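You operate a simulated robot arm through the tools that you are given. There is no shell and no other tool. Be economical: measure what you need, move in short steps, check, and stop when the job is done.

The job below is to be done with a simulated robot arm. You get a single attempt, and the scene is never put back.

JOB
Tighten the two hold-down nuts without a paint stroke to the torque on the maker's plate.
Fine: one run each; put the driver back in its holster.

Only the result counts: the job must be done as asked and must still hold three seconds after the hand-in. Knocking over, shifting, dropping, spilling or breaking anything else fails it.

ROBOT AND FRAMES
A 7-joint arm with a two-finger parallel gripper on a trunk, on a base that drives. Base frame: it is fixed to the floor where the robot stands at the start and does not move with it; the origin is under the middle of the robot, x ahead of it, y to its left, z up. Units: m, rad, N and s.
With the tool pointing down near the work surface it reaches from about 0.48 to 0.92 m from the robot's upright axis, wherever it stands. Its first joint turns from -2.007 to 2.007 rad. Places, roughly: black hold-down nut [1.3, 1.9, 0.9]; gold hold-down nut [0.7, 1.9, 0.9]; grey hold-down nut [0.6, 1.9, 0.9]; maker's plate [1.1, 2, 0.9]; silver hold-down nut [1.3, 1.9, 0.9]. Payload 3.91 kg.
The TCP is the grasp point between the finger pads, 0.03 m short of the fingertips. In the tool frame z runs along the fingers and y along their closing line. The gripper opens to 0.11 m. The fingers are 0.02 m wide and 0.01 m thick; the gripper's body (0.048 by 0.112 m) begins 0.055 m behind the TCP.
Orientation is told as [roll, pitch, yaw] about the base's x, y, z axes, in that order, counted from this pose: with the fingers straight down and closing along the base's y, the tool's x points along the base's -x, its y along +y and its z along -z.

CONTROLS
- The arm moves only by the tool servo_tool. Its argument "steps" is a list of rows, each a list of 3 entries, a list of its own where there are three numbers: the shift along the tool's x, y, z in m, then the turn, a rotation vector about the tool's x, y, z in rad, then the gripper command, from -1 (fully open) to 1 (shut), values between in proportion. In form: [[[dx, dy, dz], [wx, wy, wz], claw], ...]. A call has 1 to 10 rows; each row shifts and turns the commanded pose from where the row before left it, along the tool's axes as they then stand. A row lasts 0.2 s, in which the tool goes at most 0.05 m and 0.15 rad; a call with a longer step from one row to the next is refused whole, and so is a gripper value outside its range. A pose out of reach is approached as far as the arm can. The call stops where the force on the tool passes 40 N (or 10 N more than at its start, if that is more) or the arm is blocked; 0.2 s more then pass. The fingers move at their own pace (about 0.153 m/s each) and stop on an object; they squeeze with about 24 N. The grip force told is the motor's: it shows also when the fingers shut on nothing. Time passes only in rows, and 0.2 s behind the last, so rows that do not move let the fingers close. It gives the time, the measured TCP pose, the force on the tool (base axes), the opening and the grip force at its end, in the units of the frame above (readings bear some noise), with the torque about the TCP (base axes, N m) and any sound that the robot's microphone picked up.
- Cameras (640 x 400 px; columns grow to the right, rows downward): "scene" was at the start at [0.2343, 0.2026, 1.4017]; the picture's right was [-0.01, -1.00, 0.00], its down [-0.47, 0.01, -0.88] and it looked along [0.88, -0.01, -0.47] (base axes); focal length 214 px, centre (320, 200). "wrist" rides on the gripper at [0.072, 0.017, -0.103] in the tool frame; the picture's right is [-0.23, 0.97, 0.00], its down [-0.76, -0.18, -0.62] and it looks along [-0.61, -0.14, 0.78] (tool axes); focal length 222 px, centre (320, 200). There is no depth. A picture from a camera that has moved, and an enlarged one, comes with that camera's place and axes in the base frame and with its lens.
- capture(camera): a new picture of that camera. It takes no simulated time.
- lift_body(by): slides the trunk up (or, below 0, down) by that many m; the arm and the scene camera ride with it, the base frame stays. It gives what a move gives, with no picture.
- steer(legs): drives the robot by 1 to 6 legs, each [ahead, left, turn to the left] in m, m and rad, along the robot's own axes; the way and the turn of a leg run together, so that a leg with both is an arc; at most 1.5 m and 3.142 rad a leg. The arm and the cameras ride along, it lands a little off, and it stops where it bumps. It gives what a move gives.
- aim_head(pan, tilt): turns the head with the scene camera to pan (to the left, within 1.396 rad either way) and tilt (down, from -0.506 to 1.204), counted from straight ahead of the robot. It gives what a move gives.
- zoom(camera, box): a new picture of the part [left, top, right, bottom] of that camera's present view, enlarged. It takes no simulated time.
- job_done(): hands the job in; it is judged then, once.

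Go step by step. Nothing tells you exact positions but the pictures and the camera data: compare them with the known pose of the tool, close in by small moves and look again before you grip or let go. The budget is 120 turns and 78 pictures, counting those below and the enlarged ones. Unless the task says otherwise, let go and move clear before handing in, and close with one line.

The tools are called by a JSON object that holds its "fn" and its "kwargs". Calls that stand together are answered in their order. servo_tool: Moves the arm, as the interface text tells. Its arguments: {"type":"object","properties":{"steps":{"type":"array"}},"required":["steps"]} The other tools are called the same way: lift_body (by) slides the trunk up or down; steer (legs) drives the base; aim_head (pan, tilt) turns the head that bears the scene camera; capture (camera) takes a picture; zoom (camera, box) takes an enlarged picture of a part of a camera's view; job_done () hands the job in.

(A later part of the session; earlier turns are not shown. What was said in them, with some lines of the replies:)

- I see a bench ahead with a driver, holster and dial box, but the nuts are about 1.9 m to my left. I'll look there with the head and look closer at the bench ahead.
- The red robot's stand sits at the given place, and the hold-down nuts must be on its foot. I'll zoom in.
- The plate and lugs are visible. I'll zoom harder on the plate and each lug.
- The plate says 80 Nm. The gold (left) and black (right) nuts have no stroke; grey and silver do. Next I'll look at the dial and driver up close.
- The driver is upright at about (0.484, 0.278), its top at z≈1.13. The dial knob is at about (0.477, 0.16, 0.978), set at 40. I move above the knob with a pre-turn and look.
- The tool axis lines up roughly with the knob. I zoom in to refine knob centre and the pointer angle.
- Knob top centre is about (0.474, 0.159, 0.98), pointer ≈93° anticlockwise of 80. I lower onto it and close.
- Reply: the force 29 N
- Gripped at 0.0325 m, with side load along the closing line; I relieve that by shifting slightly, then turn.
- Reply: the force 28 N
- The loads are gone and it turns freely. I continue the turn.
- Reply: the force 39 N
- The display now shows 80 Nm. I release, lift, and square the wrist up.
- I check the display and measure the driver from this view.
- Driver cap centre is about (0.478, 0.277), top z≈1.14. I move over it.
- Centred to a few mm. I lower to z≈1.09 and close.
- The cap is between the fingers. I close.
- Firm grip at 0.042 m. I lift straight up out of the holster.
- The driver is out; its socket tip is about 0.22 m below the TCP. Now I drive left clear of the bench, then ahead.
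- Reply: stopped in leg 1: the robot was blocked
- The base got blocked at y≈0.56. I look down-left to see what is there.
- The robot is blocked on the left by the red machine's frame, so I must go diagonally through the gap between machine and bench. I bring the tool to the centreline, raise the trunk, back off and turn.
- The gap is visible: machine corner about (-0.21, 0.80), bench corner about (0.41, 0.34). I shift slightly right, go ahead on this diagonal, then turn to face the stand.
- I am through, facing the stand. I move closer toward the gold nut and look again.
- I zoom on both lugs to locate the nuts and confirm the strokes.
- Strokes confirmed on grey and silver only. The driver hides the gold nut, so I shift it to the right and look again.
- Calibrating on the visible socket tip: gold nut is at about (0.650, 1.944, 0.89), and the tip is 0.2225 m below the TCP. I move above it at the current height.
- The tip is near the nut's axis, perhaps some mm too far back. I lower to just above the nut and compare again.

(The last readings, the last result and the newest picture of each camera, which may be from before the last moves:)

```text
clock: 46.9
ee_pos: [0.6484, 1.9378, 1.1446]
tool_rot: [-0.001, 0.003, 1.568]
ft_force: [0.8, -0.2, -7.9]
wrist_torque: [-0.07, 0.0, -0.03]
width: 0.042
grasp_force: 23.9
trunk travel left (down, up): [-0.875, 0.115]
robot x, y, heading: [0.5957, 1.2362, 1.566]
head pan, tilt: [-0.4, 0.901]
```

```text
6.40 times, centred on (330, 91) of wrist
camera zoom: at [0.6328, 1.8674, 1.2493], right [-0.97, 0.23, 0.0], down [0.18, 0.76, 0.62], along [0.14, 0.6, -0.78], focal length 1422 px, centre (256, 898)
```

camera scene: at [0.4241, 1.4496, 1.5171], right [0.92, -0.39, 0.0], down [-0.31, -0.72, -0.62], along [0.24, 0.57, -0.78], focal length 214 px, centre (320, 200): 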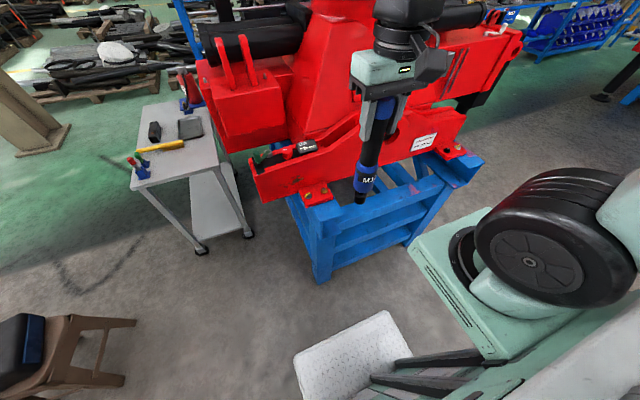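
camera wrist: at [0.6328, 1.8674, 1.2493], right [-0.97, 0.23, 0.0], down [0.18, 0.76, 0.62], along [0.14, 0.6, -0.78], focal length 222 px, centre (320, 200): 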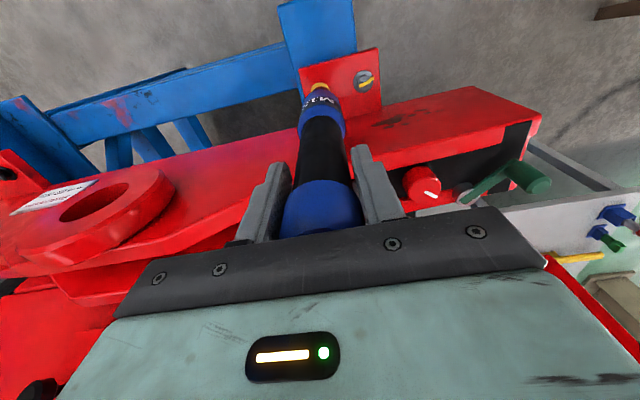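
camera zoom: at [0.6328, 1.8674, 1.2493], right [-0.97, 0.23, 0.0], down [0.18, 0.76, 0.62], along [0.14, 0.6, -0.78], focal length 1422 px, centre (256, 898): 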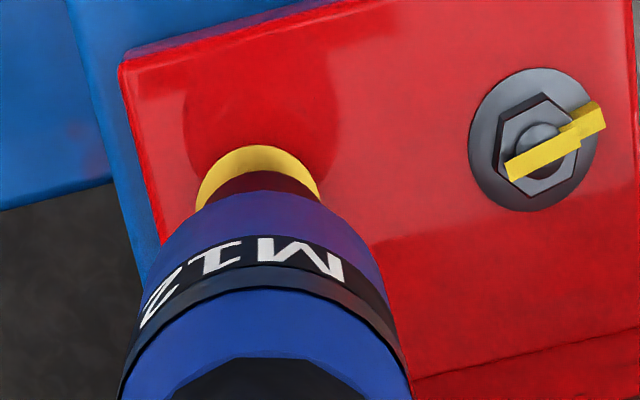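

Both views agree the nut is at about (0.650, 1.948), so the tip needs about 5 mm more in +y. I shift and lower a little, then compare.

{"fn": "servo_tool", "kwargs": {"steps": [[[-0.006, -0.001, 0.012], [0, 0, 0], 1], [[0, 0, 0], [0, 0, 0], 1], [[0, 0, 0], [0, 0, 0], 1]]}}

{"fn": "zoom", "kwargs": {"camera": "scene", "box": [315, 170, 350, 198]}}

{"fn": "zoom", "kwargs": {"camera": "wrist", "box": [280, 60, 380, 122]}}

```text
clock: 47.7
ee_pos: [0.6491, 1.9439, 1.1331]
tool_rot: [0.0, 0.004, 1.569]
ft_force: [-0.3, 0.9, -8.5]
wrist_torque: [-0.07, 0.02, 0.0]
width: 0.0418
grasp_force: 23.6
trunk travel left (down, up): [-0.875, 0.115]
robot x, y, heading: [0.5966, 1.2355, 1.561]
head pan, tilt: [-0.4, 0.901]
```

```text
14.29 times, centred on (332, 184) of scene
camera zoom: at [0.4241, 1.4498, 1.517], right [0.92, -0.39, 0.0], down [-0.31, -0.72, -0.62], along [0.24, 0.57, -0.78], focal length 3064 px, centre (141, 429)
```

zoom: 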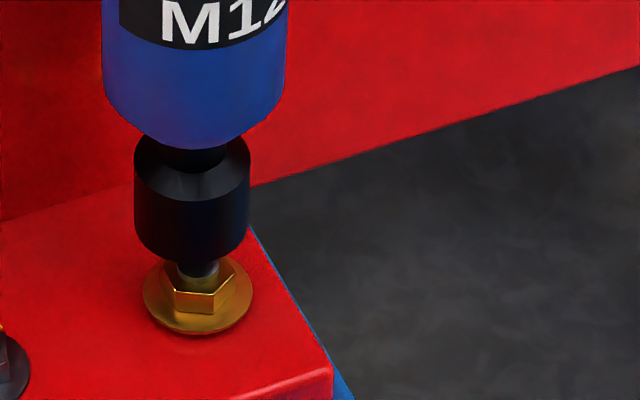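

```text
6.40 times, centred on (330, 91) of wrist
camera zoom: at [0.6337, 1.8727, 1.2371], right [-0.97, 0.23, 0.0], down [0.18, 0.76, 0.62], along [0.14, 0.6, -0.78], focal length 1422 px, centre (256, 898)
```

zoom: 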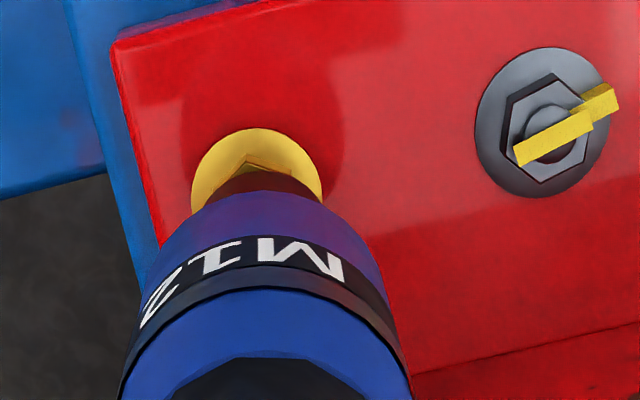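

Aligned to about 2 mm; I nudge +x and descend gently onto the nut.

{"fn": "servo_tool", "kwargs": {"steps": [[[0, -0.002, 0.004], [0, 0, 0], 1], [[0, 0, 0.004], [0, 0, 0], 1], [[0, 0, 0.003], [0, 0, 0], 1], [[0, 0, 0], [0, 0, 0], 1]]}}

{"fn": "zoom", "kwargs": {"camera": "scene", "box": [315, 170, 350, 198]}}

```text
clock: 48.7
ee_pos: [0.6523, 1.9439, 1.1219]
tool_rot: [0.001, 0.002, 1.569]
ft_force: [0.0, -0.2, -4.2]
wrist_torque: [-0.11, 0.04, 0.02]
width: 0.0416
grasp_force: 24.0
trunk travel left (down, up): [-0.875, 0.115]
robot x, y, heading: [0.5969, 1.2371, 1.57]
head pan, tilt: [-0.4, 0.901]
```

```text
14.29 times, centred on (332, 184) of scene
camera zoom: at [0.4241, 1.4496, 1.5172], right [0.92, -0.39, 0.0], down [-0.31, -0.72, -0.62], along [0.24, 0.57, -0.78], focal length 3064 px, centre (141, 429)
```

zoom: 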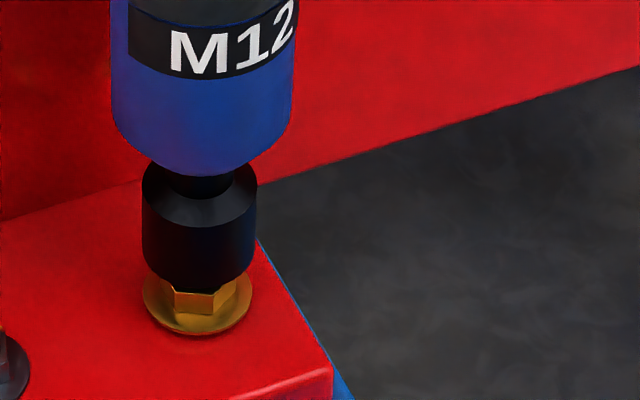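

Contact is starting (load dropped about 4 N). I press a little further.

{"fn": "servo_tool", "kwargs": {"steps": [[[0, 0, 0.002], [0, 0, 0], 1], [[0, 0, 0.002], [0, 0, 0], 1], [[0, 0, 0], [0, 0, 0], 1]]}}

```text
clock: 49.5
ee_pos: [0.652, 1.9439, 1.1197]
tool_rot: [0.001, 0.001, 1.568]
ft_force: [-0.7, 1.3, 19.9]
wrist_torque: [0.24, 0.14, -0.04]
width: 0.0414
grasp_force: 23.9
trunk travel left (down, up): [-0.875, 0.115]
robot x, y, heading: [0.5986, 1.2361, 1.565]
head pan, tilt: [-0.4, 0.901]
```

{"fn": "zoom", "kwargs": {"camera": "scene", "box": [315, 170, 350, 198]}}

{"fn": "zoom", "kwargs": {"camera": "wrist", "box": [270, 60, 380, 130]}}

```text
14.29 times, centred on (332, 184) of scene
camera zoom: at [0.4241, 1.4487, 1.5174], right [0.92, -0.39, 0.0], down [-0.31, -0.72, -0.62], along [0.24, 0.57, -0.78], focal length 3064 px, centre (141, 429)
```

zoom: 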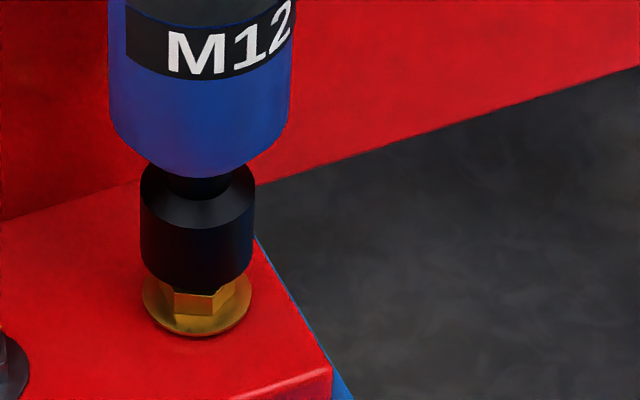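

```text
5.71 times, centred on (325, 95) of wrist
camera zoom: at [0.6355, 1.8725, 1.2235], right [-0.97, 0.23, 0.0], down [0.18, 0.76, 0.62], along [0.14, 0.61, -0.78], focal length 1269 px, centre (291, 800)
```

zoom: 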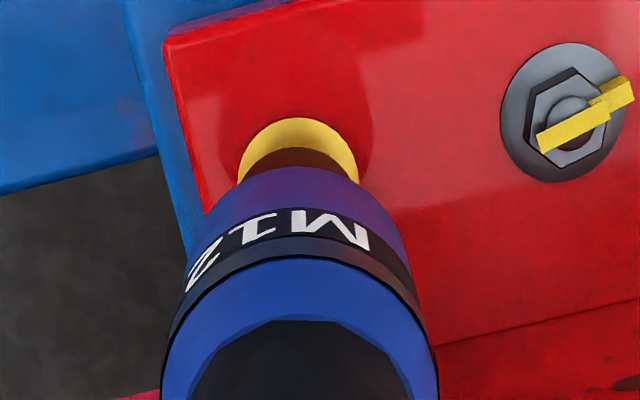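

The wrist view suggests the socket sits about 3.5 mm too far in +y and rests on the nut's top. I lift slightly, correct and descend again.

{"fn": "servo_tool", "kwargs": {"steps": [[[0, 0, -0.008], [0, 0, 0], 1], [[0.0035, 0, 0], [0, 0, 0], 1], [[0, 0, 0.004], [0, 0, 0], 1], [[0, 0, 0.003], [0, 0, 0], 1], [[0, 0, 0.002], [0, 0, 0], 1], [[0, 0, 0], [0, 0, 0], 1]]}}

{"fn": "zoom", "kwargs": {"camera": "wrist", "box": [270, 60, 380, 130]}}

```text
clock: 50.9
ee_pos: [0.6532, 1.9406, 1.1166]
tool_rot: [0.001, 0.005, 1.57]
ft_force: [0.3, -0.5, -8.3]
wrist_torque: [-0.06, 0.01, -0.02]
width: 0.0419
grasp_force: 24.0
trunk travel left (down, up): [-0.875, 0.115]
robot x, y, heading: [0.598, 1.2366, 1.569]
head pan, tilt: [-0.4, 0.901]
```

```text
5.71 times, centred on (325, 95) of wrist
camera zoom: at [0.6353, 1.8687, 1.2214], right [-0.97, 0.23, 0.0], down [0.18, 0.76, 0.62], along [0.14, 0.6, -0.78], focal length 1269 px, centre (291, 800)
```

zoom: 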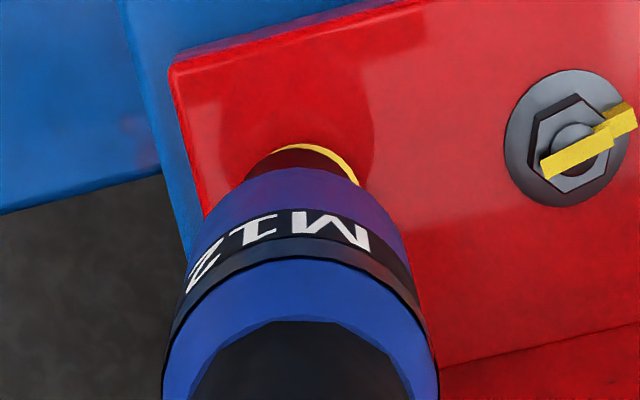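

It went deeper with no contact, so it is going over the nut. I nudge -x 1 mm and continue down.

{"fn": "servo_tool", "kwargs": {"steps": [[[0.0005, 0.001, 0.003], [0, 0, 0], 1], [[0, 0, 0.003], [0, 0, 0], 1], [[0, 0, 0], [0, 0, 0], 1]]}}

```text
clock: 51.7
ee_pos: [0.6506, 1.9398, 1.1127]
tool_rot: [0.001, 0.003, 1.568]
ft_force: [0.8, 0.6, -8.5]
wrist_torque: [-0.1, -0.02, 0.01]
width: 0.0417
grasp_force: 24.4
trunk travel left (down, up): [-0.875, 0.115]
robot x, y, heading: [0.5975, 1.2347, 1.569]
head pan, tilt: [-0.4, 0.901]
```

{"fn": "servo_tool", "kwargs": {"steps": [[[0, 0, 0.003], [0, 0, 0], 1], [[0, 0, 0.002], [0, 0, 0], 1], [[0, 0, 0], [0, 0, 0], 1]]}}

{"fn": "zoom", "kwargs": {"camera": "scene", "box": [315, 170, 350, 198]}}

```text
clock: 52.5
ee_pos: [0.652, 1.9406, 1.1077]
tool_rot: [0.0, 0.0, 1.569]
ft_force: [0.3, -0.8, -2.9]
wrist_torque: [-0.02, -0.09, 0.01]
width: 0.042
grasp_force: 23.9
trunk travel left (down, up): [-0.875, 0.115]
robot x, y, heading: [0.5982, 1.2379, 1.563]
head pan, tilt: [-0.4, 0.901]
```

```text
14.29 times, centred on (332, 184) of scene
camera zoom: at [0.4241, 1.4495, 1.5172], right [0.92, -0.39, 0.0], down [-0.31, -0.72, -0.62], along [0.24, 0.57, -0.78], focal length 3064 px, centre (141, 429)
```

zoom: 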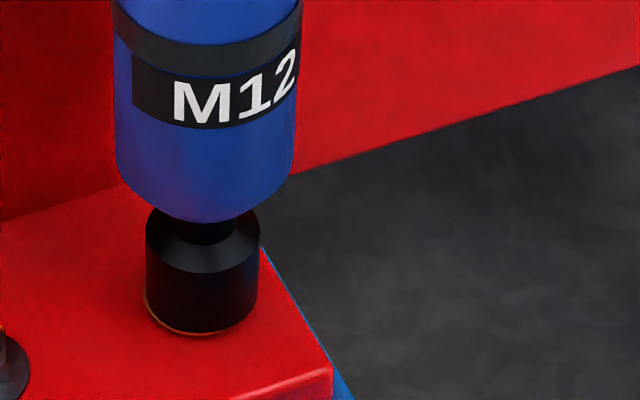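

The socket is fully over the nut and just touching bottom. I press a bit to see whether it runs.

{"fn": "servo_tool", "kwargs": {"steps": [[[0, 0, 0.002], [0, 0, 0], 1], [[0, 0, 0], [0, 0, 0], 1], [[0, 0, 0], [0, 0, 0], 1]]}}

```text
clock: 53.3
ee_pos: [0.6511, 1.94, 1.1059]
tool_rot: [-0.001, 0.001, 1.57]
ft_force: [1.3, -0.5, 4.7]
wrist_torque: [0.19, -0.32, -0.02]
width: 0.0416
grasp_force: 24.6
trunk travel left (down, up): [-0.875, 0.115]
robot x, y, heading: [0.6009, 1.2403, 1.57]
head pan, tilt: [-0.4, 0.901]
```

{"fn": "servo_tool", "kwargs": {"steps": [[[0, 0, 0.002], [0, 0, 0], 1], [[0, 0, 0], [0, 0, 0], 1], [[0, 0, 0], [0, 0, 0], 1], [[0, 0, 0], [0, 0, 0], 1]]}}

```text
clock: 54.3
ee_pos: [0.6513, 1.9388, 1.104]
tool_rot: [0.002, 0.002, 1.568]
ft_force: [0.4, -1.7, 19.1]
wrist_torque: [0.28, -0.25, 0.0]
width: 0.0421
grasp_force: 23.9
trunk travel left (down, up): [-0.875, 0.115]
robot x, y, heading: [0.5998, 1.2386, 1.563]
head pan, tilt: [-0.4, 0.901]
```

{"fn": "servo_tool", "kwargs": {"steps": [[[0, 0, 0.0015], [0, 0, 0], 1], [[0, 0, 0], [0, 0, 0], 1], [[0, 0, 0], [0, 0, 0], 1], [[0, 0, 0], [0, 0, 0], 1], [[0, 0, 0], [0, 0, 0], 1]]}}

{"fn": "zoom", "kwargs": {"camera": "scene", "box": [285, 80, 385, 200]}}

```text
clock: 55.5
ee_pos: [0.6508, 1.9399, 1.1017]
tool_rot: [0.0, 0.001, 1.57]
ft_force: [1.9, -1.0, 19.1]
wrist_torque: [0.07, -0.25, 0.0]
width: 0.042
grasp_force: 24.0
trunk travel left (down, up): [-0.875, 0.115]
robot x, y, heading: [0.6005, 1.2402, 1.565]
head pan, tilt: [-0.4, 0.901]
```

```text
3.33 times, centred on (335, 140) of scene
camera zoom: at [0.4241, 1.4485, 1.5173], right [0.92, -0.39, 0.0], down [-0.31, -0.72, -0.62], along [0.24, 0.57, -0.78], focal length 715 px, centre (270, 400)
```

zoom: 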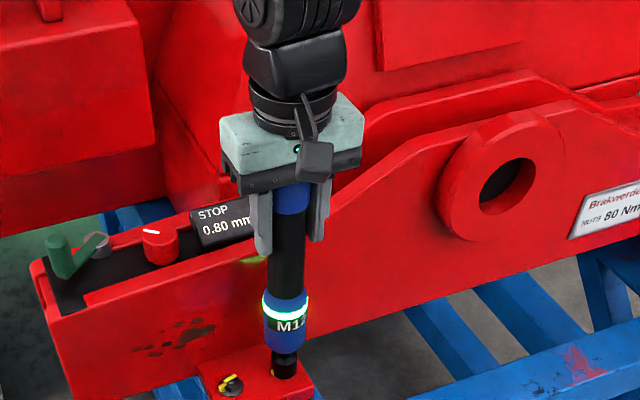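

A ring on the driver has lit green. I hold still and watch for a sound or change.

{"fn": "servo_tool", "kwargs": {"steps": [[[0, 0, 0], [0, 0, 0], 1], [[0, 0, 0], [0, 0, 0], 1], [[0, 0, 0], [0, 0, 0], 1], [[0, 0, 0], [0, 0, 0], 1], [[0, 0, 0], [0, 0, 0], 1]]}}

{"fn": "zoom", "kwargs": {"camera": "scene", "box": [305, 150, 365, 200]}}

```text
clock: 56.7
ee_pos: [0.6507, 1.9395, 1.1007]
tool_rot: [-0.001, 0.003, 1.57]
ft_force: [1.7, -1.6, 16.6]
wrist_torque: [-0.01, -0.23, -0.05]
width: 0.0419
grasp_force: 24.3
trunk travel left (down, up): [-0.875, 0.115]
robot x, y, heading: [0.5966, 1.2365, 1.567]
head pan, tilt: [-0.4, 0.901]
```

```text
8.00 times, centred on (335, 175) of scene
camera zoom: at [0.4241, 1.4485, 1.5173], right [0.92, -0.39, 0.0], down [-0.31, -0.72, -0.62], along [0.24, 0.57, -0.78], focal length 1716 px, centre (200, 400)
```

zoom: 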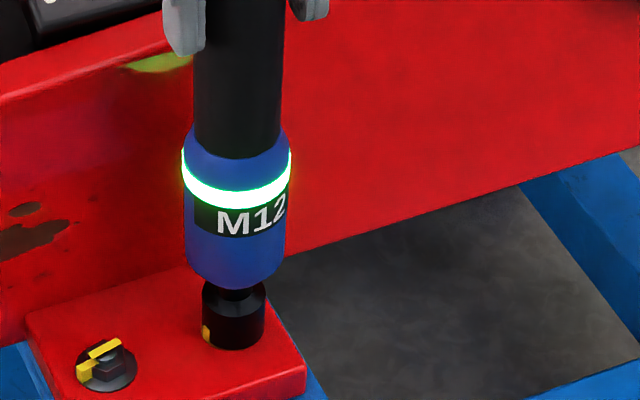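

Green ring is on and a yellow mark now shows at the gold nut, so that run appears complete. I lift straight off and check.

{"fn": "servo_tool", "kwargs": {"steps": [[[0, 0, -0.01], [0, 0, 0], 1], [[0, 0, -0.02], [0, 0, 0], 1], [[0, 0, -0.03], [0, 0, 0], 1], [[0, 0, -0.04], [0, 0, 0], 1], [[0, 0, -0.04], [0, 0, 0], 1], [[0.02, 0, -0.03], [0, 0, 0], 1], [[0, 0, 0], [0, 0, 0], 1]]}}

{"fn": "zoom", "kwargs": {"camera": "scene", "box": [285, 60, 385, 200]}}

```text
clock: 58.3
ee_pos: [0.6524, 1.9181, 1.2737]
tool_rot: [-0.001, 0.003, 1.568]
ft_force: [-0.1, -0.2, -8.6]
wrist_torque: [-0.07, -0.02, 0.02]
width: 0.0418
grasp_force: 23.9
trunk travel left (down, up): [-0.875, 0.115]
robot x, y, heading: [0.5971, 1.2346, 1.565]
head pan, tilt: [-0.4, 0.901]
```

```text
2.86 times, centred on (335, 130) of scene
camera zoom: at [0.4241, 1.4495, 1.5171], right [0.92, -0.39, 0.0], down [-0.31, -0.72, -0.62], along [0.24, 0.57, -0.78], focal length 613 px, centre (277, 400)
```

zoom: 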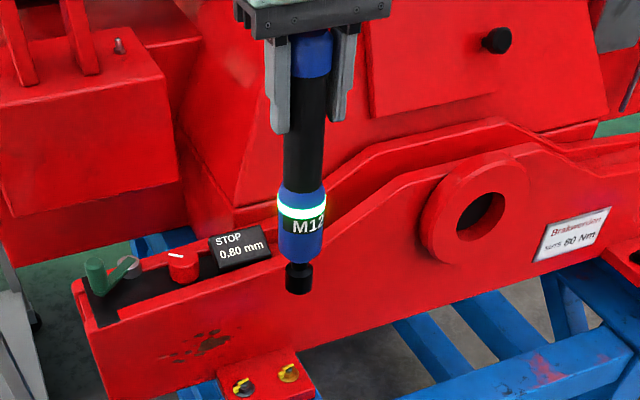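

The gold nut now carries a stroke: done. I retract the tool and strafe right to the black nut.

{"fn": "servo_tool", "kwargs": {"steps": [[[0.04, 0, 0], [0, 0, 0], 1], [[0.045, 0, 0], [0, 0, 0], 1], [[0.045, 0, 0], [0, 0, 0], 1], [[0.04, 0, 0], [0, 0, 0], 1], [[0, 0, 0], [0, 0, 0], 1]]}}

{"fn": "steer", "kwargs": {"legs": [[0, -0.62, 0]]}}

{"fn": "capture", "kwargs": {"camera": "scene"}}

```text
clock: 59.5
ee_pos: [0.6507, 1.7487, 1.2715]
tool_rot: [-0.001, 0.003, 1.57]
ft_force: [-0.2, 0.6, -8.4]
wrist_torque: [-0.06, 0.02, -0.02]
width: 0.0419
grasp_force: 23.6
trunk travel left (down, up): [-0.875, 0.115]
robot x, y, heading: [0.5967, 1.239, 1.569]
head pan, tilt: [-0.4, 0.901]
```

```text
clock: 63.0
ee_pos: [1.2734, 1.7496, 1.2718]
tool_rot: [0.0, 0.003, 1.574]
ft_force: [-0.4, 0.0, -8.2]
wrist_torque: [-0.06, -0.02, 0.03]
width: 0.0421
grasp_force: 24.6
trunk travel left (down, up): [-0.875, 0.115]
robot x, y, heading: [1.2222, 1.2376, 1.577]
head pan, tilt: [-0.4, 0.901]
```

```text
27 pictures are left
camera scene: at [1.0471, 1.4485, 1.5171], right [0.92, -0.39, 0.0], down [-0.3, -0.72, -0.62], along [0.24, 0.57, -0.78], focal length 214 px, centre (320, 200)
```

scene: 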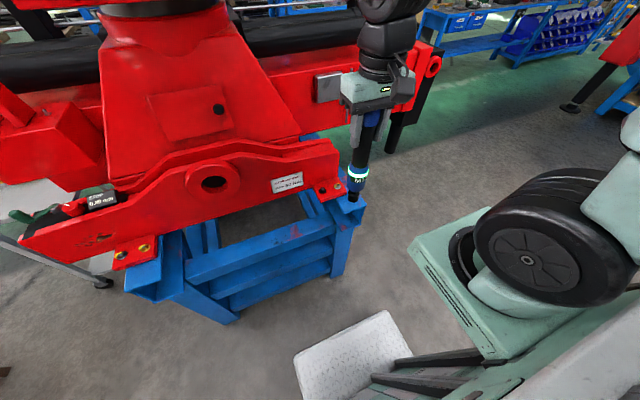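

{"fn": "zoom", "kwargs": {"camera": "scene", "box": [290, 165, 380, 221]}}

```text
7.11 times, centred on (335, 193) of scene
camera zoom: at [1.0471, 1.4485, 1.5171], right [0.92, -0.39, 0.0], down [-0.3, -0.72, -0.62], along [0.24, 0.57, -0.78], focal length 1525 px, centre (213, 250)
```

zoom: 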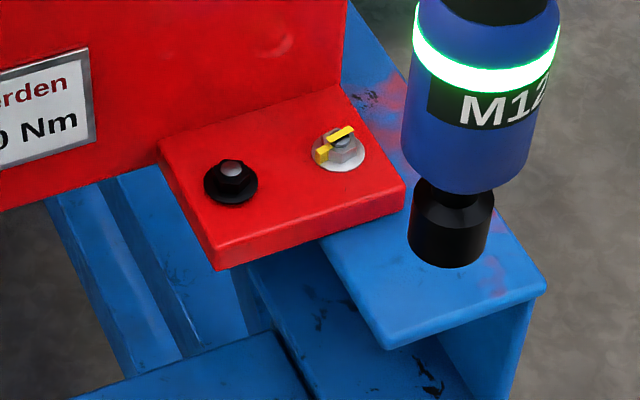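

The black nut is at about (1.266, 1.944) by comparison with the gold one. I move there, high at first, and check clearances.

{"fn": "servo_tool", "kwargs": {"steps": [[[-0.03, 0.002, 0], [0, 0, 0], 1], [[-0.045, 0.002, 0], [0, 0, 0], 1], [[-0.045, 0.002, 0], [0, 0, 0], 1], [[-0.04, 0.001, 0], [0, 0, 0], 1], [[-0.02, 0, 0.03], [0, 0, 0], 1], [[-0.012, 0, 0.035], [0, 0, 0], 1], [[0, 0, 0.03], [0, 0, 0], 1], [[0, 0, 0.03], [0, 0, 0], 1], [[0, 0, 0], [0, 0, 0], 1]]}}

{"fn": "zoom", "kwargs": {"camera": "scene", "box": [310, 165, 350, 197]}}

{"fn": "zoom", "kwargs": {"camera": "wrist", "box": [270, 60, 380, 130]}}

```text
clock: 65.0
ee_pos: [1.2635, 1.9415, 1.1454]
tool_rot: [0.001, 0.003, 1.575]
ft_force: [-0.1, -0.3, -7.7]
wrist_torque: [-0.06, -0.01, 0.02]
width: 0.0417
grasp_force: 23.9
trunk travel left (down, up): [-0.875, 0.115]
robot x, y, heading: [1.2226, 1.2422, 1.573]
head pan, tilt: [-0.4, 0.901]
```

```text
12.50 times, centred on (330, 181) of scene
camera zoom: at [1.0472, 1.4487, 1.517], right [0.92, -0.39, 0.0], down [-0.3, -0.72, -0.62], along [0.24, 0.57, -0.78], focal length 2681 px, centre (195, 438)
```

zoom: 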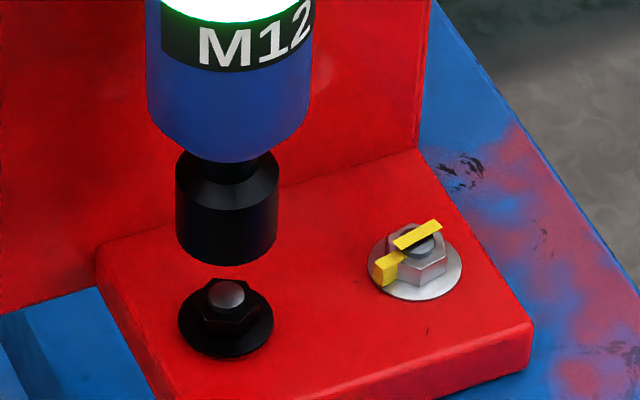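

```text
5.71 times, centred on (325, 95) of wrist
camera zoom: at [1.2493, 1.8694, 1.2493], right [-0.97, 0.22, 0.0], down [0.17, 0.76, 0.62], along [0.14, 0.6, -0.78], focal length 1269 px, centre (291, 800)
```

zoom: 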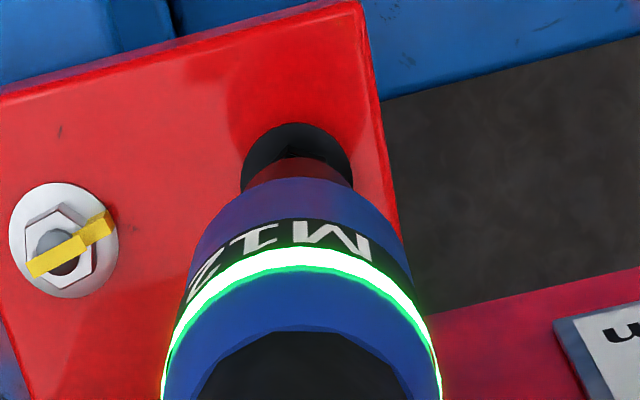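

Lateral alignment is good; I shift about 2 mm in -y, 1 mm in +x, and lower close to the nut top.

{"fn": "servo_tool", "kwargs": {"steps": [[[0.002, -0.001, 0.01], [0, 0, 0], 1], [[0, 0, 0.01], [0, 0, 0], 1], [[0, 0, 0.004], [0, 0, 0], 1], [[0, 0, 0], [0, 0, 0], 1], [[0, 0, 0], [0, 0, 0], 1]]}}

{"fn": "zoom", "kwargs": {"camera": "scene", "box": [310, 165, 350, 197]}}

{"fn": "zoom", "kwargs": {"camera": "wrist", "box": [270, 60, 380, 130]}}

```text
clock: 66.2
ee_pos: [1.266, 1.9402, 1.1227]
tool_rot: [0.0, 0.003, 1.574]
ft_force: [-0.2, 0.0, -9.6]
wrist_torque: [-0.08, 0.02, 0.02]
width: 0.0417
grasp_force: 23.7
trunk travel left (down, up): [-0.875, 0.115]
robot x, y, heading: [1.2224, 1.236, 1.573]
head pan, tilt: [-0.4, 0.901]
```

```text
12.50 times, centred on (330, 181) of scene
camera zoom: at [1.0472, 1.4486, 1.5171], right [0.92, -0.39, 0.0], down [-0.3, -0.72, -0.62], along [0.24, 0.57, -0.78], focal length 2681 px, centre (195, 438)
```

zoom: 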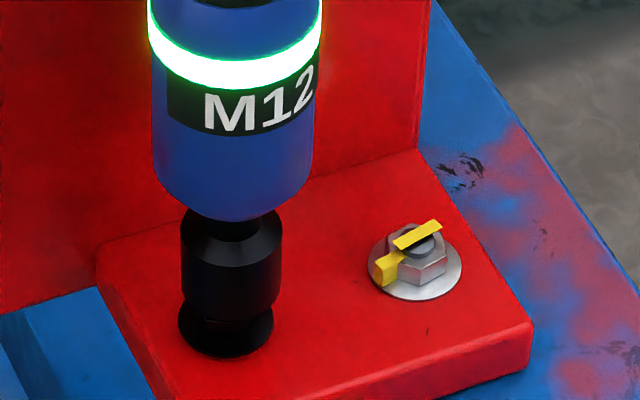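

```text
5.71 times, centred on (325, 95) of wrist
camera zoom: at [1.2501, 1.8676, 1.2264], right [-0.97, 0.22, 0.0], down [0.18, 0.76, 0.62], along [0.14, 0.6, -0.78], focal length 1269 px, centre (291, 800)
```

zoom: 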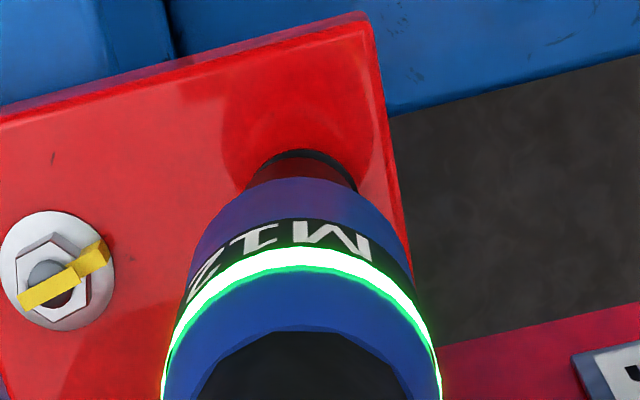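

Nearly aligned; a 1 mm correction in -x, then I descend gently.

{"fn": "servo_tool", "kwargs": {"steps": [[[0, 0.0013, 0.003], [0, 0, 0], 1], [[0, 0, 0.003], [0, 0, 0], 1], [[0, 0, 0.003], [0, 0, 0], 1], [[0, 0, 0], [0, 0, 0], 1]]}}

```text
clock: 67.2
ee_pos: [1.2654, 1.9398, 1.113]
tool_rot: [-0.001, 0.003, 1.574]
ft_force: [-0.1, 1.4, -9.2]
wrist_torque: [-0.01, -0.03, 0.0]
width: 0.0422
grasp_force: 24.0
trunk travel left (down, up): [-0.875, 0.115]
robot x, y, heading: [1.2219, 1.2377, 1.572]
head pan, tilt: [-0.4, 0.901]
```

{"fn": "servo_tool", "kwargs": {"steps": [[[0, 0, 0.003], [0, 0, 0], 1], [[0, 0, 0.003], [0, 0, 0], 1], [[0, 0, 0.002], [0, 0, 0], 1], [[0, 0, 0], [0, 0, 0], 1]]}}

```text
clock: 68.2
ee_pos: [1.2646, 1.9378, 1.105]
tool_rot: [0.002, 0.004, 1.576]
ft_force: [1.2, 0.7, -4.2]
wrist_torque: [0.23, -0.26, -0.02]
width: 0.0418
grasp_force: 24.2
trunk travel left (down, up): [-0.875, 0.115]
robot x, y, heading: [1.2241, 1.2393, 1.574]
head pan, tilt: [-0.4, 0.901]
```

Below the nut-top level with light contact, so it is going on. I go on in small steps.

{"fn": "servo_tool", "kwargs": {"steps": [[[0, 0, 0.002], [0, 0, 0], 1], [[0, 0, 0.001], [0, 0, 0], 1], [[0, 0, 0], [0, 0, 0], 1], [[0, 0, 0], [0, 0, 0], 1]]}}

{"fn": "zoom", "kwargs": {"camera": "scene", "box": [310, 150, 360, 197]}}

```text
clock: 69.2
ee_pos: [1.2657, 1.9392, 1.1023]
tool_rot: [-0.001, 0.003, 1.573]
ft_force: [1.4, 0.7, 7.6]
wrist_torque: [0.4, -0.22, -0.02]
width: 0.0417
grasp_force: 24.1
trunk travel left (down, up): [-0.875, 0.115]
robot x, y, heading: [1.2234, 1.2373, 1.58]
head pan, tilt: [-0.4, 0.901]
```

```text
8.51 times, centred on (335, 174) of scene
camera zoom: at [1.0472, 1.4479, 1.5171], right [0.92, -0.39, 0.0], down [-0.3, -0.72, -0.62], along [0.24, 0.57, -0.78], focal length 1825 px, centre (192, 426)
```

zoom: 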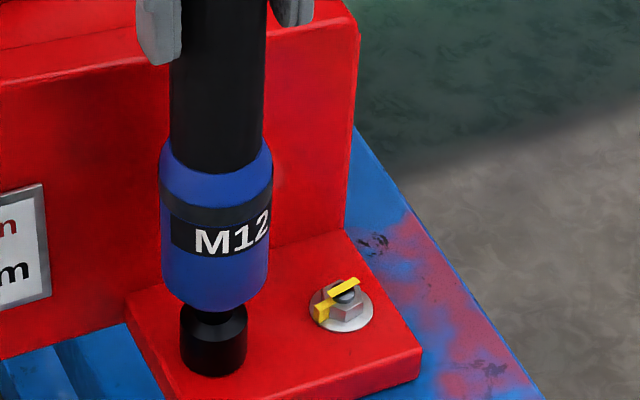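

The ring went dark on engagement, as the socket is seated. I press to the earlier load and hold.

{"fn": "servo_tool", "kwargs": {"steps": [[[0, 0, 0.0015], [0, 0, 0], 1], [[0, 0, 0.001], [0, 0, 0], 1], [[0, 0, 0], [0, 0, 0], 1], [[0, 0, 0], [0, 0, 0], 1], [[0, 0, 0], [0, 0, 0], 1], [[0, 0, 0], [0, 0, 0], 1], [[0, 0, 0], [0, 0, 0], 1]]}}

{"fn": "zoom", "kwargs": {"camera": "scene", "box": [310, 150, 360, 197]}}

```text
clock: 70.8
ee_pos: [1.2654, 1.9381, 1.0992]
tool_rot: [0.0, 0.001, 1.573]
ft_force: [1.5, 0.1, 18.4]
wrist_torque: [0.28, -0.28, 0.03]
width: 0.0415
grasp_force: 24.3
trunk travel left (down, up): [-0.875, 0.115]
robot x, y, heading: [1.2206, 1.237, 1.572]
head pan, tilt: [-0.4, 0.901]
```

```text
8.51 times, centred on (335, 174) of scene
camera zoom: at [1.0472, 1.4475, 1.5173], right [0.92, -0.39, 0.0], down [-0.3, -0.72, -0.62], along [0.24, 0.57, -0.78], focal length 1825 px, centre (192, 426)
```

zoom: 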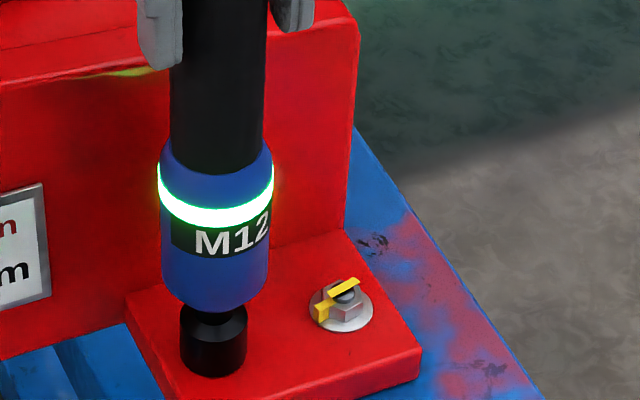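

Green again. I hold no longer; I lift straight off and check the black nut.

{"fn": "servo_tool", "kwargs": {"steps": [[[0, 0, -0.01], [0, 0, 0], 1], [[0, 0, -0.02], [0, 0, 0], 1], [[0, 0, -0.03], [0, 0, 0], 1], [[0, 0, -0.04], [0, 0, 0], 1], [[0, 0, -0.05], [0, 0, 0], 1], [[0.03, 0, -0.05], [0, 0, 0], 1], [[0.04, 0, -0.05], [0, 0, 0], 1], [[0.045, 0, -0.04], [0, 0, 0], 1], [[0.045, 0, -0.02], [0, 0, 0], 1], [[0.04, 0, 0], [0, 0, 0], 1]]}}

{"fn": "zoom", "kwargs": {"camera": "scene", "box": [290, 130, 390, 197]}}

```text
refused: row 6 steps farther than a row can; nothing moved
```

```text
5.97 times, centred on (340, 164) of scene
camera zoom: at [1.0472, 1.4475, 1.5173], right [0.92, -0.39, 0.0], down [-0.3, -0.72, -0.62], along [0.24, 0.57, -0.78], focal length 1280 px, centre (201, 418)
```

zoom: 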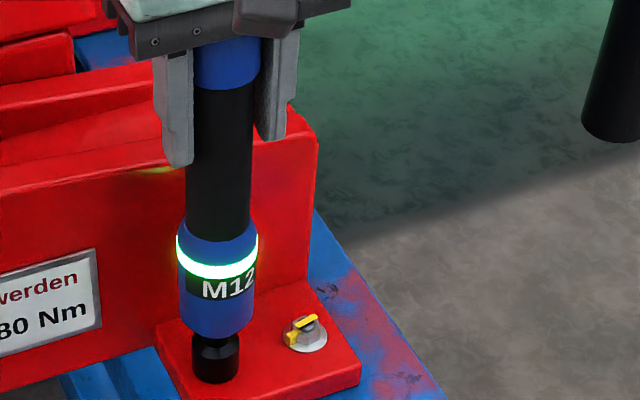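

The move was refused for a too-long row; I repeat it with shorter rows.

{"fn": "servo_tool", "kwargs": {"steps": [[[0, 0, -0.01], [0, 0, 0], 1], [[0, 0, -0.02], [0, 0, 0], 1], [[0, 0, -0.03], [0, 0, 0], 1], [[0, 0, -0.04], [0, 0, 0], 1], [[0, 0, -0.045], [0, 0, 0], 1], [[0.02, 0, -0.04], [0, 0, 0], 1], [[0.03, 0, -0.03], [0, 0, 0], 1], [[0.045, 0, -0.02], [0, 0, 0], 1], [[0.045, 0, 0], [0, 0, 0], 1], [[0.04, 0, 0], [0, 0, 0], 1]]}}

{"fn": "zoom", "kwargs": {"camera": "scene", "box": [290, 150, 390, 215]}}

```text
clock: 73.0
ee_pos: [1.2654, 1.7597, 1.3359]
tool_rot: [0.001, 0.002, 1.575]
ft_force: [-0.6, 1.2, -10.0]
wrist_torque: [-0.05, -0.03, 0.03]
width: 0.0415
grasp_force: 23.9
trunk travel left (down, up): [-0.875, 0.115]
robot x, y, heading: [1.2217, 1.2393, 1.569]
head pan, tilt: [-0.4, 0.901]
```

```text
6.15 times, centred on (340, 182) of scene
camera zoom: at [1.0471, 1.449, 1.517], right [0.92, -0.39, 0.0], down [-0.3, -0.72, -0.62], along [0.24, 0.57, -0.78], focal length 1320 px, centre (197, 308)
```

zoom: 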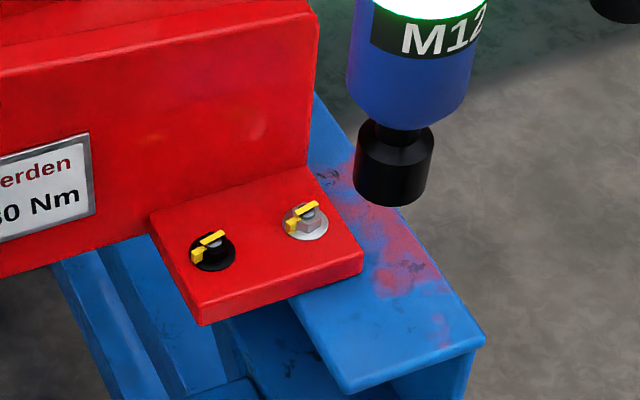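

Both nuts now carry strokes. I retrace my path back toward the bench to holster the driver.

{"fn": "steer", "kwargs": {"legs": [[-0.3, 0.876, 0], [0, 0, -0.62]]}}

```text
clock: 79.6
ee_pos: [0.677, 1.3392, 1.3349]
tool_rot: [0.001, 0.004, 0.962]
ft_force: [-0.4, 0.0, -8.6]
wrist_torque: [-0.07, 0.02, 0.0]
width: 0.0414
grasp_force: 24.1
trunk travel left (down, up): [-0.875, 0.115]
robot x, y, heading: [0.3412, 0.9372, 0.963]
head pan, tilt: [-0.4, 0.901]
```

{"fn": "steer", "kwargs": {"legs": [[-1.0, 0, -0.01], [0, 0.04, 0], [0, 0, -0.95]]}}

```text
clock: 87.7
ee_pos: [0.2396, 0.0906, 1.3356]
tool_rot: [0.001, 0.003, 0.019]
ft_force: [-0.1, 0.6, -9.0]
wrist_torque: [-0.03, 0.09, 0.0]
width: 0.0414
grasp_force: 24.0
trunk travel left (down, up): [-0.875, 0.115]
robot x, y, heading: [-0.2861, 0.1295, 0.019]
head pan, tilt: [-0.4, 0.901]
```

{"fn": "steer", "kwargs": {"legs": [[0.285, -0.135, -0.018]]}}

{"fn": "aim_head", "kwargs": {"pan": 0.2, "tilt": 0.95}}

{"fn": "capture", "kwargs": {"camera": "scene"}}

```text
clock: 89.8
ee_pos: [0.5281, -0.0527, 1.3361]
tool_rot: [0.001, 0.004, 0.001]
ft_force: [-0.6, 0.1, -8.0]
wrist_torque: [-0.02, 0.07, 0.0]
width: 0.0415
grasp_force: 23.9
trunk travel left (down, up): [-0.875, 0.115]
robot x, y, heading: [0.0103, -0.0067, 0.002]
head pan, tilt: [-0.4, 0.901]
```

```text
clock: 90.8
ee_pos: [0.5275, -0.052, 1.3348]
tool_rot: [0.0, 0.005, 0.002]
ft_force: [-0.4, 0.5, -8.0]
wrist_torque: [0.03, 0.09, 0.03]
width: 0.0414
grasp_force: 23.9
trunk travel left (down, up): [-0.875, 0.115]
robot x, y, heading: [0.0085, -0.0051, 0.003]
head pan, tilt: [0.201, 0.949]
```

```text
17 pictures are left
camera scene: at [0.2214, 0.2117, 1.5135], right [0.2, -0.98, 0.0], down [-0.8, -0.16, -0.58], along [0.57, 0.12, -0.81], focal length 214 px, centre (320, 200)
```

scene: 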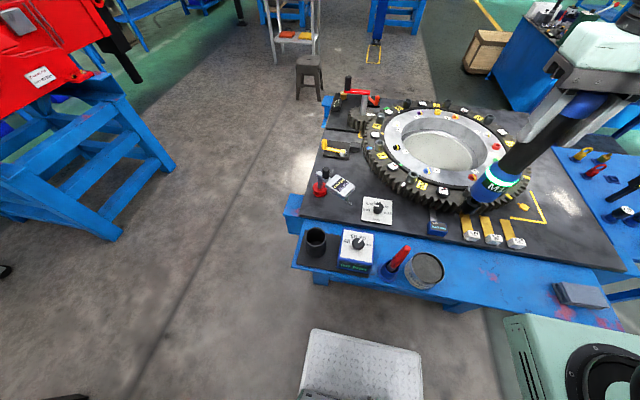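

All is in place on the bench and the holster is empty. I carry the driver across to above the holster at this height.

{"fn": "servo_tool", "kwargs": {"steps": [[[0.02, 0.03, 0], [0, 0, 0], 1], [[0.02, 0.043, 0], [0, 0, 0], 1], [[0.008, 0.043, 0], [0, 0, 0], 1], [[0, 0.043, 0], [0, 0, 0], 1], [[0, 0.043, 0], [0, 0, 0], 1], [[0, 0.043, 0], [0, 0, 0], 1], [[0, 0.043, 0], [0, 0, 0], 1], [[0, 0.043, 0], [0, 0, 0], 1], [[0, 0, 0], [0, 0, 0], 1]]}}

{"fn": "lift_body", "kwargs": {"by": -0.12}}

{"fn": "zoom", "kwargs": {"camera": "scene", "box": [250, 50, 400, 260]}}

{"fn": "zoom", "kwargs": {"camera": "wrist", "box": [240, 40, 400, 140]}}

```text
clock: 92.8
ee_pos: [0.4831, 0.2781, 1.3371]
tool_rot: [0.0, 0.004, 0.003]
ft_force: [-0.2, 0.2, -9.3]
wrist_torque: [-0.01, 0.1, 0.02]
width: 0.0413
grasp_force: 23.5
trunk travel left (down, up): [-0.875, 0.115]
robot x, y, heading: [0.0079, -0.0078, 0.002]
head pan, tilt: [0.201, 0.949]
```

```text
clock: 94.3
ee_pos: [0.4821, 0.2764, 1.2181]
tool_rot: [0.001, 0.003, 0.004]
ft_force: [-0.6, 0.2, -10.0]
wrist_torque: [0.01, 0.07, 0.01]
width: 0.0417
grasp_force: 24.0
trunk travel left (down, up): [-0.755, 0.235]
robot x, y, heading: [0.0101, -0.0051, -0.002]
head pan, tilt: [0.201, 0.949]
```

```text
1.90 times, centred on (325, 155) of scene
camera zoom: at [0.2214, 0.2119, 1.3935], right [0.2, -0.98, 0.0], down [-0.8, -0.16, -0.58], along [0.57, 0.12, -0.81], focal length 408 px, centre (310, 286)
```

zoom: 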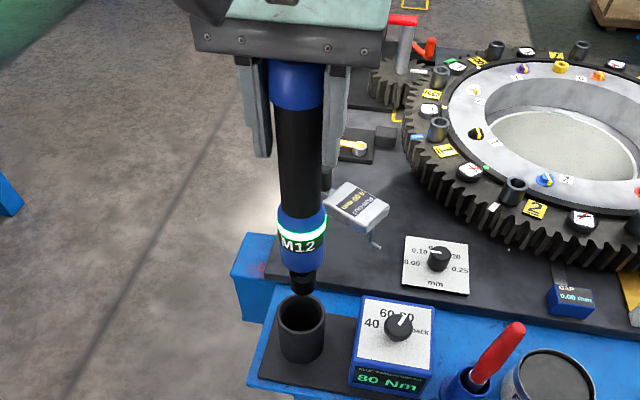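

```text
4.00 times, centred on (320, 90) of wrist
camera zoom: at [0.4107, 0.2944, 1.3213], right [0.23, 0.97, 0.0], down [0.76, -0.18, 0.62], along [0.6, -0.14, -0.78], focal length 888 px, centre (320, 640)
```

zoom: 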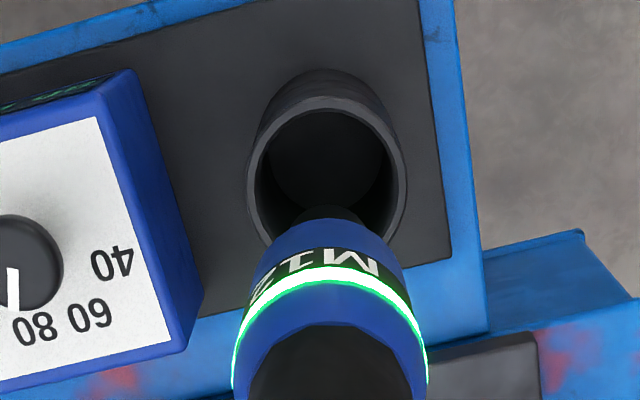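

Holster centre is about (0.481, 0.281). I shift 3 mm left and lower partway.

{"fn": "servo_tool", "kwargs": {"steps": [[[0.001, 0.0035, 0.02], [0, 0, 0], 1], [[0, 0, 0.03], [0, 0, 0], 1], [[0, 0, 0.008], [0, 0, 0], 1], [[0, 0, 0], [0, 0, 0], 1]]}}

{"fn": "zoom", "kwargs": {"camera": "scene", "box": [280, 150, 380, 260]}}

{"fn": "zoom", "kwargs": {"camera": "wrist", "box": [240, 40, 400, 140]}}

```text
clock: 95.3
ee_pos: [0.4803, 0.2813, 1.1586]
tool_rot: [0.001, 0.003, 0.002]
ft_force: [-0.2, 0.3, -9.2]
wrist_torque: [0.02, 0.08, 0.02]
width: 0.0415
grasp_force: 23.7
trunk travel left (down, up): [-0.755, 0.235]
robot x, y, heading: [0.0071, -0.0052, -0.0]
head pan, tilt: [0.201, 0.949]
```

```text
3.64 times, centred on (330, 205) of scene
camera zoom: at [0.2214, 0.2119, 1.3934], right [0.2, -0.98, 0.0], down [-0.8, -0.16, -0.58], along [0.57, 0.12, -0.81], focal length 780 px, centre (284, 182)
```

zoom: 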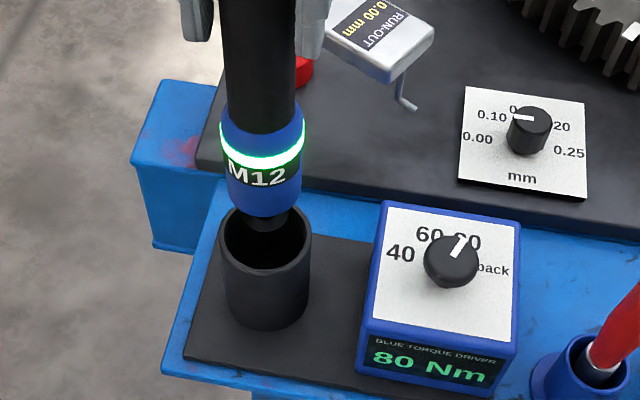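

```text
4.00 times, centred on (320, 90) of wrist
camera zoom: at [0.4096, 0.2976, 1.2627], right [0.23, 0.97, 0.0], down [0.76, -0.18, 0.62], along [0.6, -0.14, -0.78], focal length 888 px, centre (320, 640)
```

zoom: 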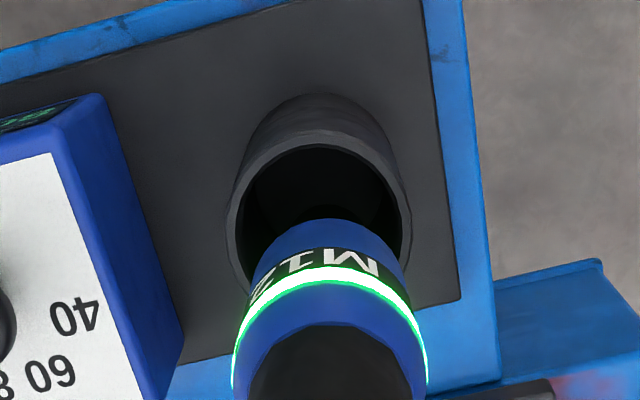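

I match the original grasp pose (0.479, 0.2795) and lower into the holster in steps.

{"fn": "servo_tool", "kwargs": {"steps": [[[0.0012, -0.0015, 0.01], [0, 0, 0], 1], [[0, 0, 0.015], [0, 0, 0], 1], [[0, 0, 0.015], [0, 0, 0], 1], [[0, 0, 0], [0, 0, 0], 1]]}}

{"fn": "zoom", "kwargs": {"camera": "wrist", "box": [240, 40, 400, 140]}}

```text
clock: 96.3
ee_pos: [0.479, 0.2787, 1.1224]
tool_rot: [0.004, 0.001, 0.002]
ft_force: [-2.9, -1.7, 19.2]
wrist_torque: [-0.53, -0.36, -0.02]
width: 0.0421
grasp_force: 24.0
trunk travel left (down, up): [-0.755, 0.235]
robot x, y, heading: [0.007, -0.0098, -0.001]
head pan, tilt: [0.201, 0.949]
```

```text
4.00 times, centred on (320, 90) of wrist
camera zoom: at [0.4071, 0.296, 1.2254], right [0.23, 0.97, 0.0], down [0.76, -0.18, 0.62], along [0.61, -0.14, -0.78], focal length 888 px, centre (320, 640)
```

zoom: 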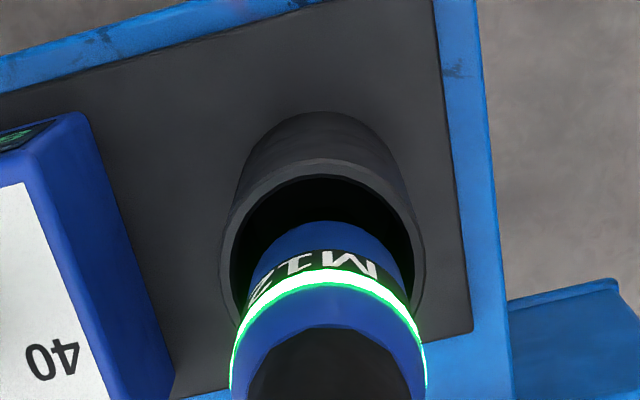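

The blue body is touching the far rim: the driver sits about 7 mm too far in +x. I lift a little, shift back and retry.

{"fn": "servo_tool", "kwargs": {"steps": [[[0, 0, -0.012], [0, 0, 0], 1], [[0.007, -0.001, 0], [0, 0, 0], 1], [[0, 0, 0], [0, 0, 0], 1]]}}

{"fn": "zoom", "kwargs": {"camera": "wrist", "box": [240, 40, 400, 140]}}

{"fn": "zoom", "kwargs": {"camera": "scene", "box": [280, 100, 380, 260]}}

```text
clock: 97.2
ee_pos: [0.4719, 0.2772, 1.1297]
tool_rot: [0.0, 0.005, 0.0]
ft_force: [-1.1, -0.4, -9.6]
wrist_torque: [0.05, 0.1, -0.01]
width: 0.0414
grasp_force: 23.6
trunk travel left (down, up): [-0.755, 0.235]
robot x, y, heading: [0.0031, -0.0048, -0.007]
head pan, tilt: [0.201, 0.949]
```

```text
4.00 times, centred on (320, 90) of wrist
camera zoom: at [0.4007, 0.2943, 1.2343], right [0.23, 0.97, 0.0], down [0.76, -0.18, 0.62], along [0.6, -0.14, -0.78], focal length 888 px, centre (320, 640)
```

zoom: 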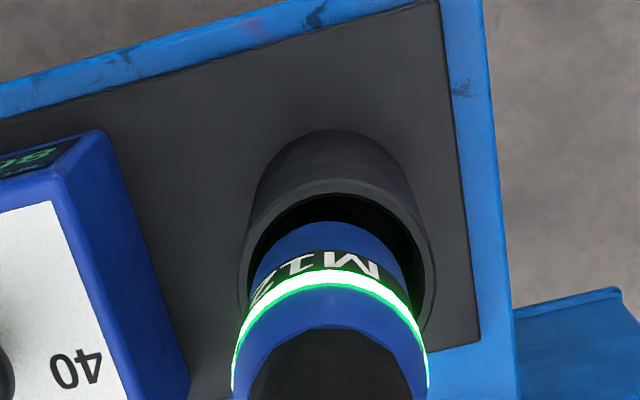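

```text
2.50 times, centred on (330, 180) of scene
camera zoom: at [0.2214, 0.212, 1.3934], right [0.2, -0.98, 0.0], down [-0.8, -0.16, -0.58], along [0.57, 0.12, -0.81], focal length 536 px, centre (295, 250)
```

zoom: 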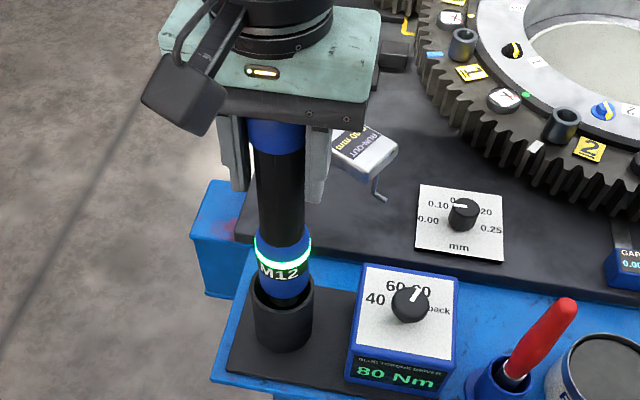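

Now slightly too far in -y; I shift +3 mm in y, -1.5 mm in x, and lower.

{"fn": "servo_tool", "kwargs": {"steps": [[[0.0015, 0.003, 0], [0, 0, 0], 1], [[0, 0, 0.006], [0, 0, 0], 1], [[0, 0, 0.006], [0, 0, 0], 1], [[0, 0, 0.005], [0, 0, 0], 1], [[0, 0, 0], [0, 0, 0], 1]]}}

```text
clock: 98.3
ee_pos: [0.4707, 0.2802, 1.1152]
tool_rot: [-0.001, 0.003, 0.002]
ft_force: [-1.1, 0.0, -8.9]
wrist_torque: [0.05, 0.1, -0.02]
width: 0.0413
grasp_force: 23.4
trunk travel left (down, up): [-0.755, 0.235]
robot x, y, heading: [0.0046, -0.0073, -0.002]
head pan, tilt: [0.201, 0.949]
```

Past the rim with no contact. I continue down gently toward the holster floor.

{"fn": "servo_tool", "kwargs": {"steps": [[[0, 0, 0.007], [0, 0, 0], 1], [[0, 0, 0.007], [0, 0, 0], 1], [[0, 0, 0.005], [0, 0, 0], 1], [[0, 0, 0.003], [0, 0, 0], 1], [[0, 0, 0], [0, 0, 0], 1]]}}

{"fn": "zoom", "kwargs": {"camera": "wrist", "box": [240, 40, 400, 140]}}

```text
clock: 99.5
ee_pos: [0.471, 0.2807, 1.093]
tool_rot: [0.0, 0.003, 0.003]
ft_force: [0.1, -0.7, -9.9]
wrist_torque: [-0.03, 0.11, 0.0]
width: 0.0418
grasp_force: 24.1
trunk travel left (down, up): [-0.755, 0.235]
robot x, y, heading: [0.0031, -0.009, -0.003]
head pan, tilt: [0.201, 0.949]
```

```text
4.00 times, centred on (320, 90) of wrist
camera zoom: at [0.3992, 0.298, 1.1957], right [0.23, 0.97, 0.0], down [0.76, -0.18, 0.62], along [0.6, -0.14, -0.78], focal length 888 px, centre (320, 640)
```

zoom: 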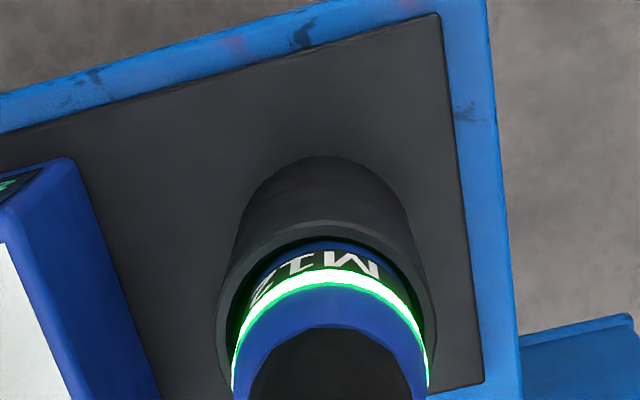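

{"fn": "servo_tool", "kwargs": {"steps": [[[0, 0, 0.003], [0, 0, 0], 1], [[0, 0, 0.003], [0, 0, 0], 1], [[0, 0, 0.002], [0, 0, 0], 1], [[0, 0, 0], [0, 0, 0], 1]]}}

```text
clock: 100.5
ee_pos: [0.4707, 0.282, 1.0852]
tool_rot: [0.001, 0.003, -0.001]
ft_force: [0.0, -2.7, 0.2]
wrist_torque: [-0.22, 0.13, -0.03]
width: 0.0418
grasp_force: 24.3
trunk travel left (down, up): [-0.755, 0.235]
robot x, y, heading: [0.0037, -0.0055, -0.002]
head pan, tilt: [0.201, 0.949]
```

The floor now carries the driver's weight at the expected height. I open and rise clear.

{"fn": "servo_tool", "kwargs": {"steps": [[[0, 0, 0], [0, 0, 0], 0.1], [[0, 0, 0], [0, 0, 0], -0.3], [[0, 0, 0], [0, 0, 0], -0.8], [[0, 0, 0], [0, 0, 0], -0.8], [[0, 0, -0.03], [0, 0, 0], -0.8], [[0, 0, -0.045], [0, 0, 0], -0.8], [[0, 0, -0.045], [0, 0, 0], -0.8], [[0, 0, -0.045], [0, 0, 0], -0.8], [[0, 0, -0.04], [0, 0, 0], -0.8], [[0, 0, 0], [0, 0, 0], -0.8]]}}

{"fn": "zoom", "kwargs": {"camera": "scene", "box": [260, 100, 440, 270]}}

```text
clock: 102.8
ee_pos: [0.4712, 0.2813, 1.2899]
tool_rot: [0.0, 0.002, 0.002]
ft_force: [-0.4, -0.4, 0.1]
wrist_torque: [-0.01, -0.05, 0.0]
width: 0.0987
grasp_force: 0.0
trunk travel left (down, up): [-0.755, 0.235]
robot x, y, heading: [0.0032, -0.0054, -0.004]
head pan, tilt: [0.201, 0.949]
```

```text
2.35 times, centred on (350, 185) of scene
camera zoom: at [0.2211, 0.2118, 1.3935], right [0.2, -0.98, 0.0], down [-0.8, -0.16, -0.58], along [0.57, 0.12, -0.81], focal length 505 px, centre (249, 235)
```

zoom: 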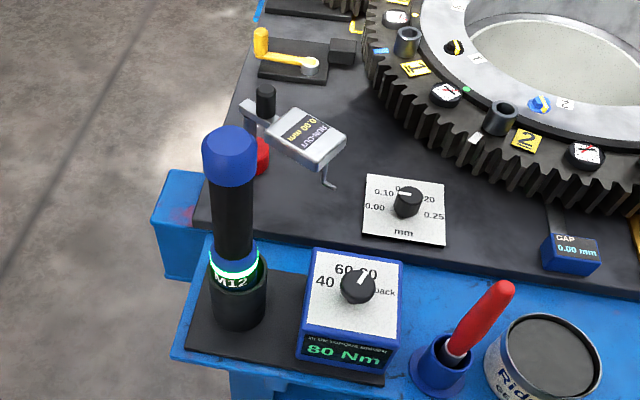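

The driver stands upright in its holster, both nuts carry strokes at 80 Nm, and the hand is clear. I hand in.

{"fn": "job_done", "kwargs": {}}

```text
The job is handed in.
```

I tightened the gold and black nuts, the two without a paint stroke, with one run each. The driver was set to the plate's 80 Nm, showed its green ring after each run, and is back in its holster.
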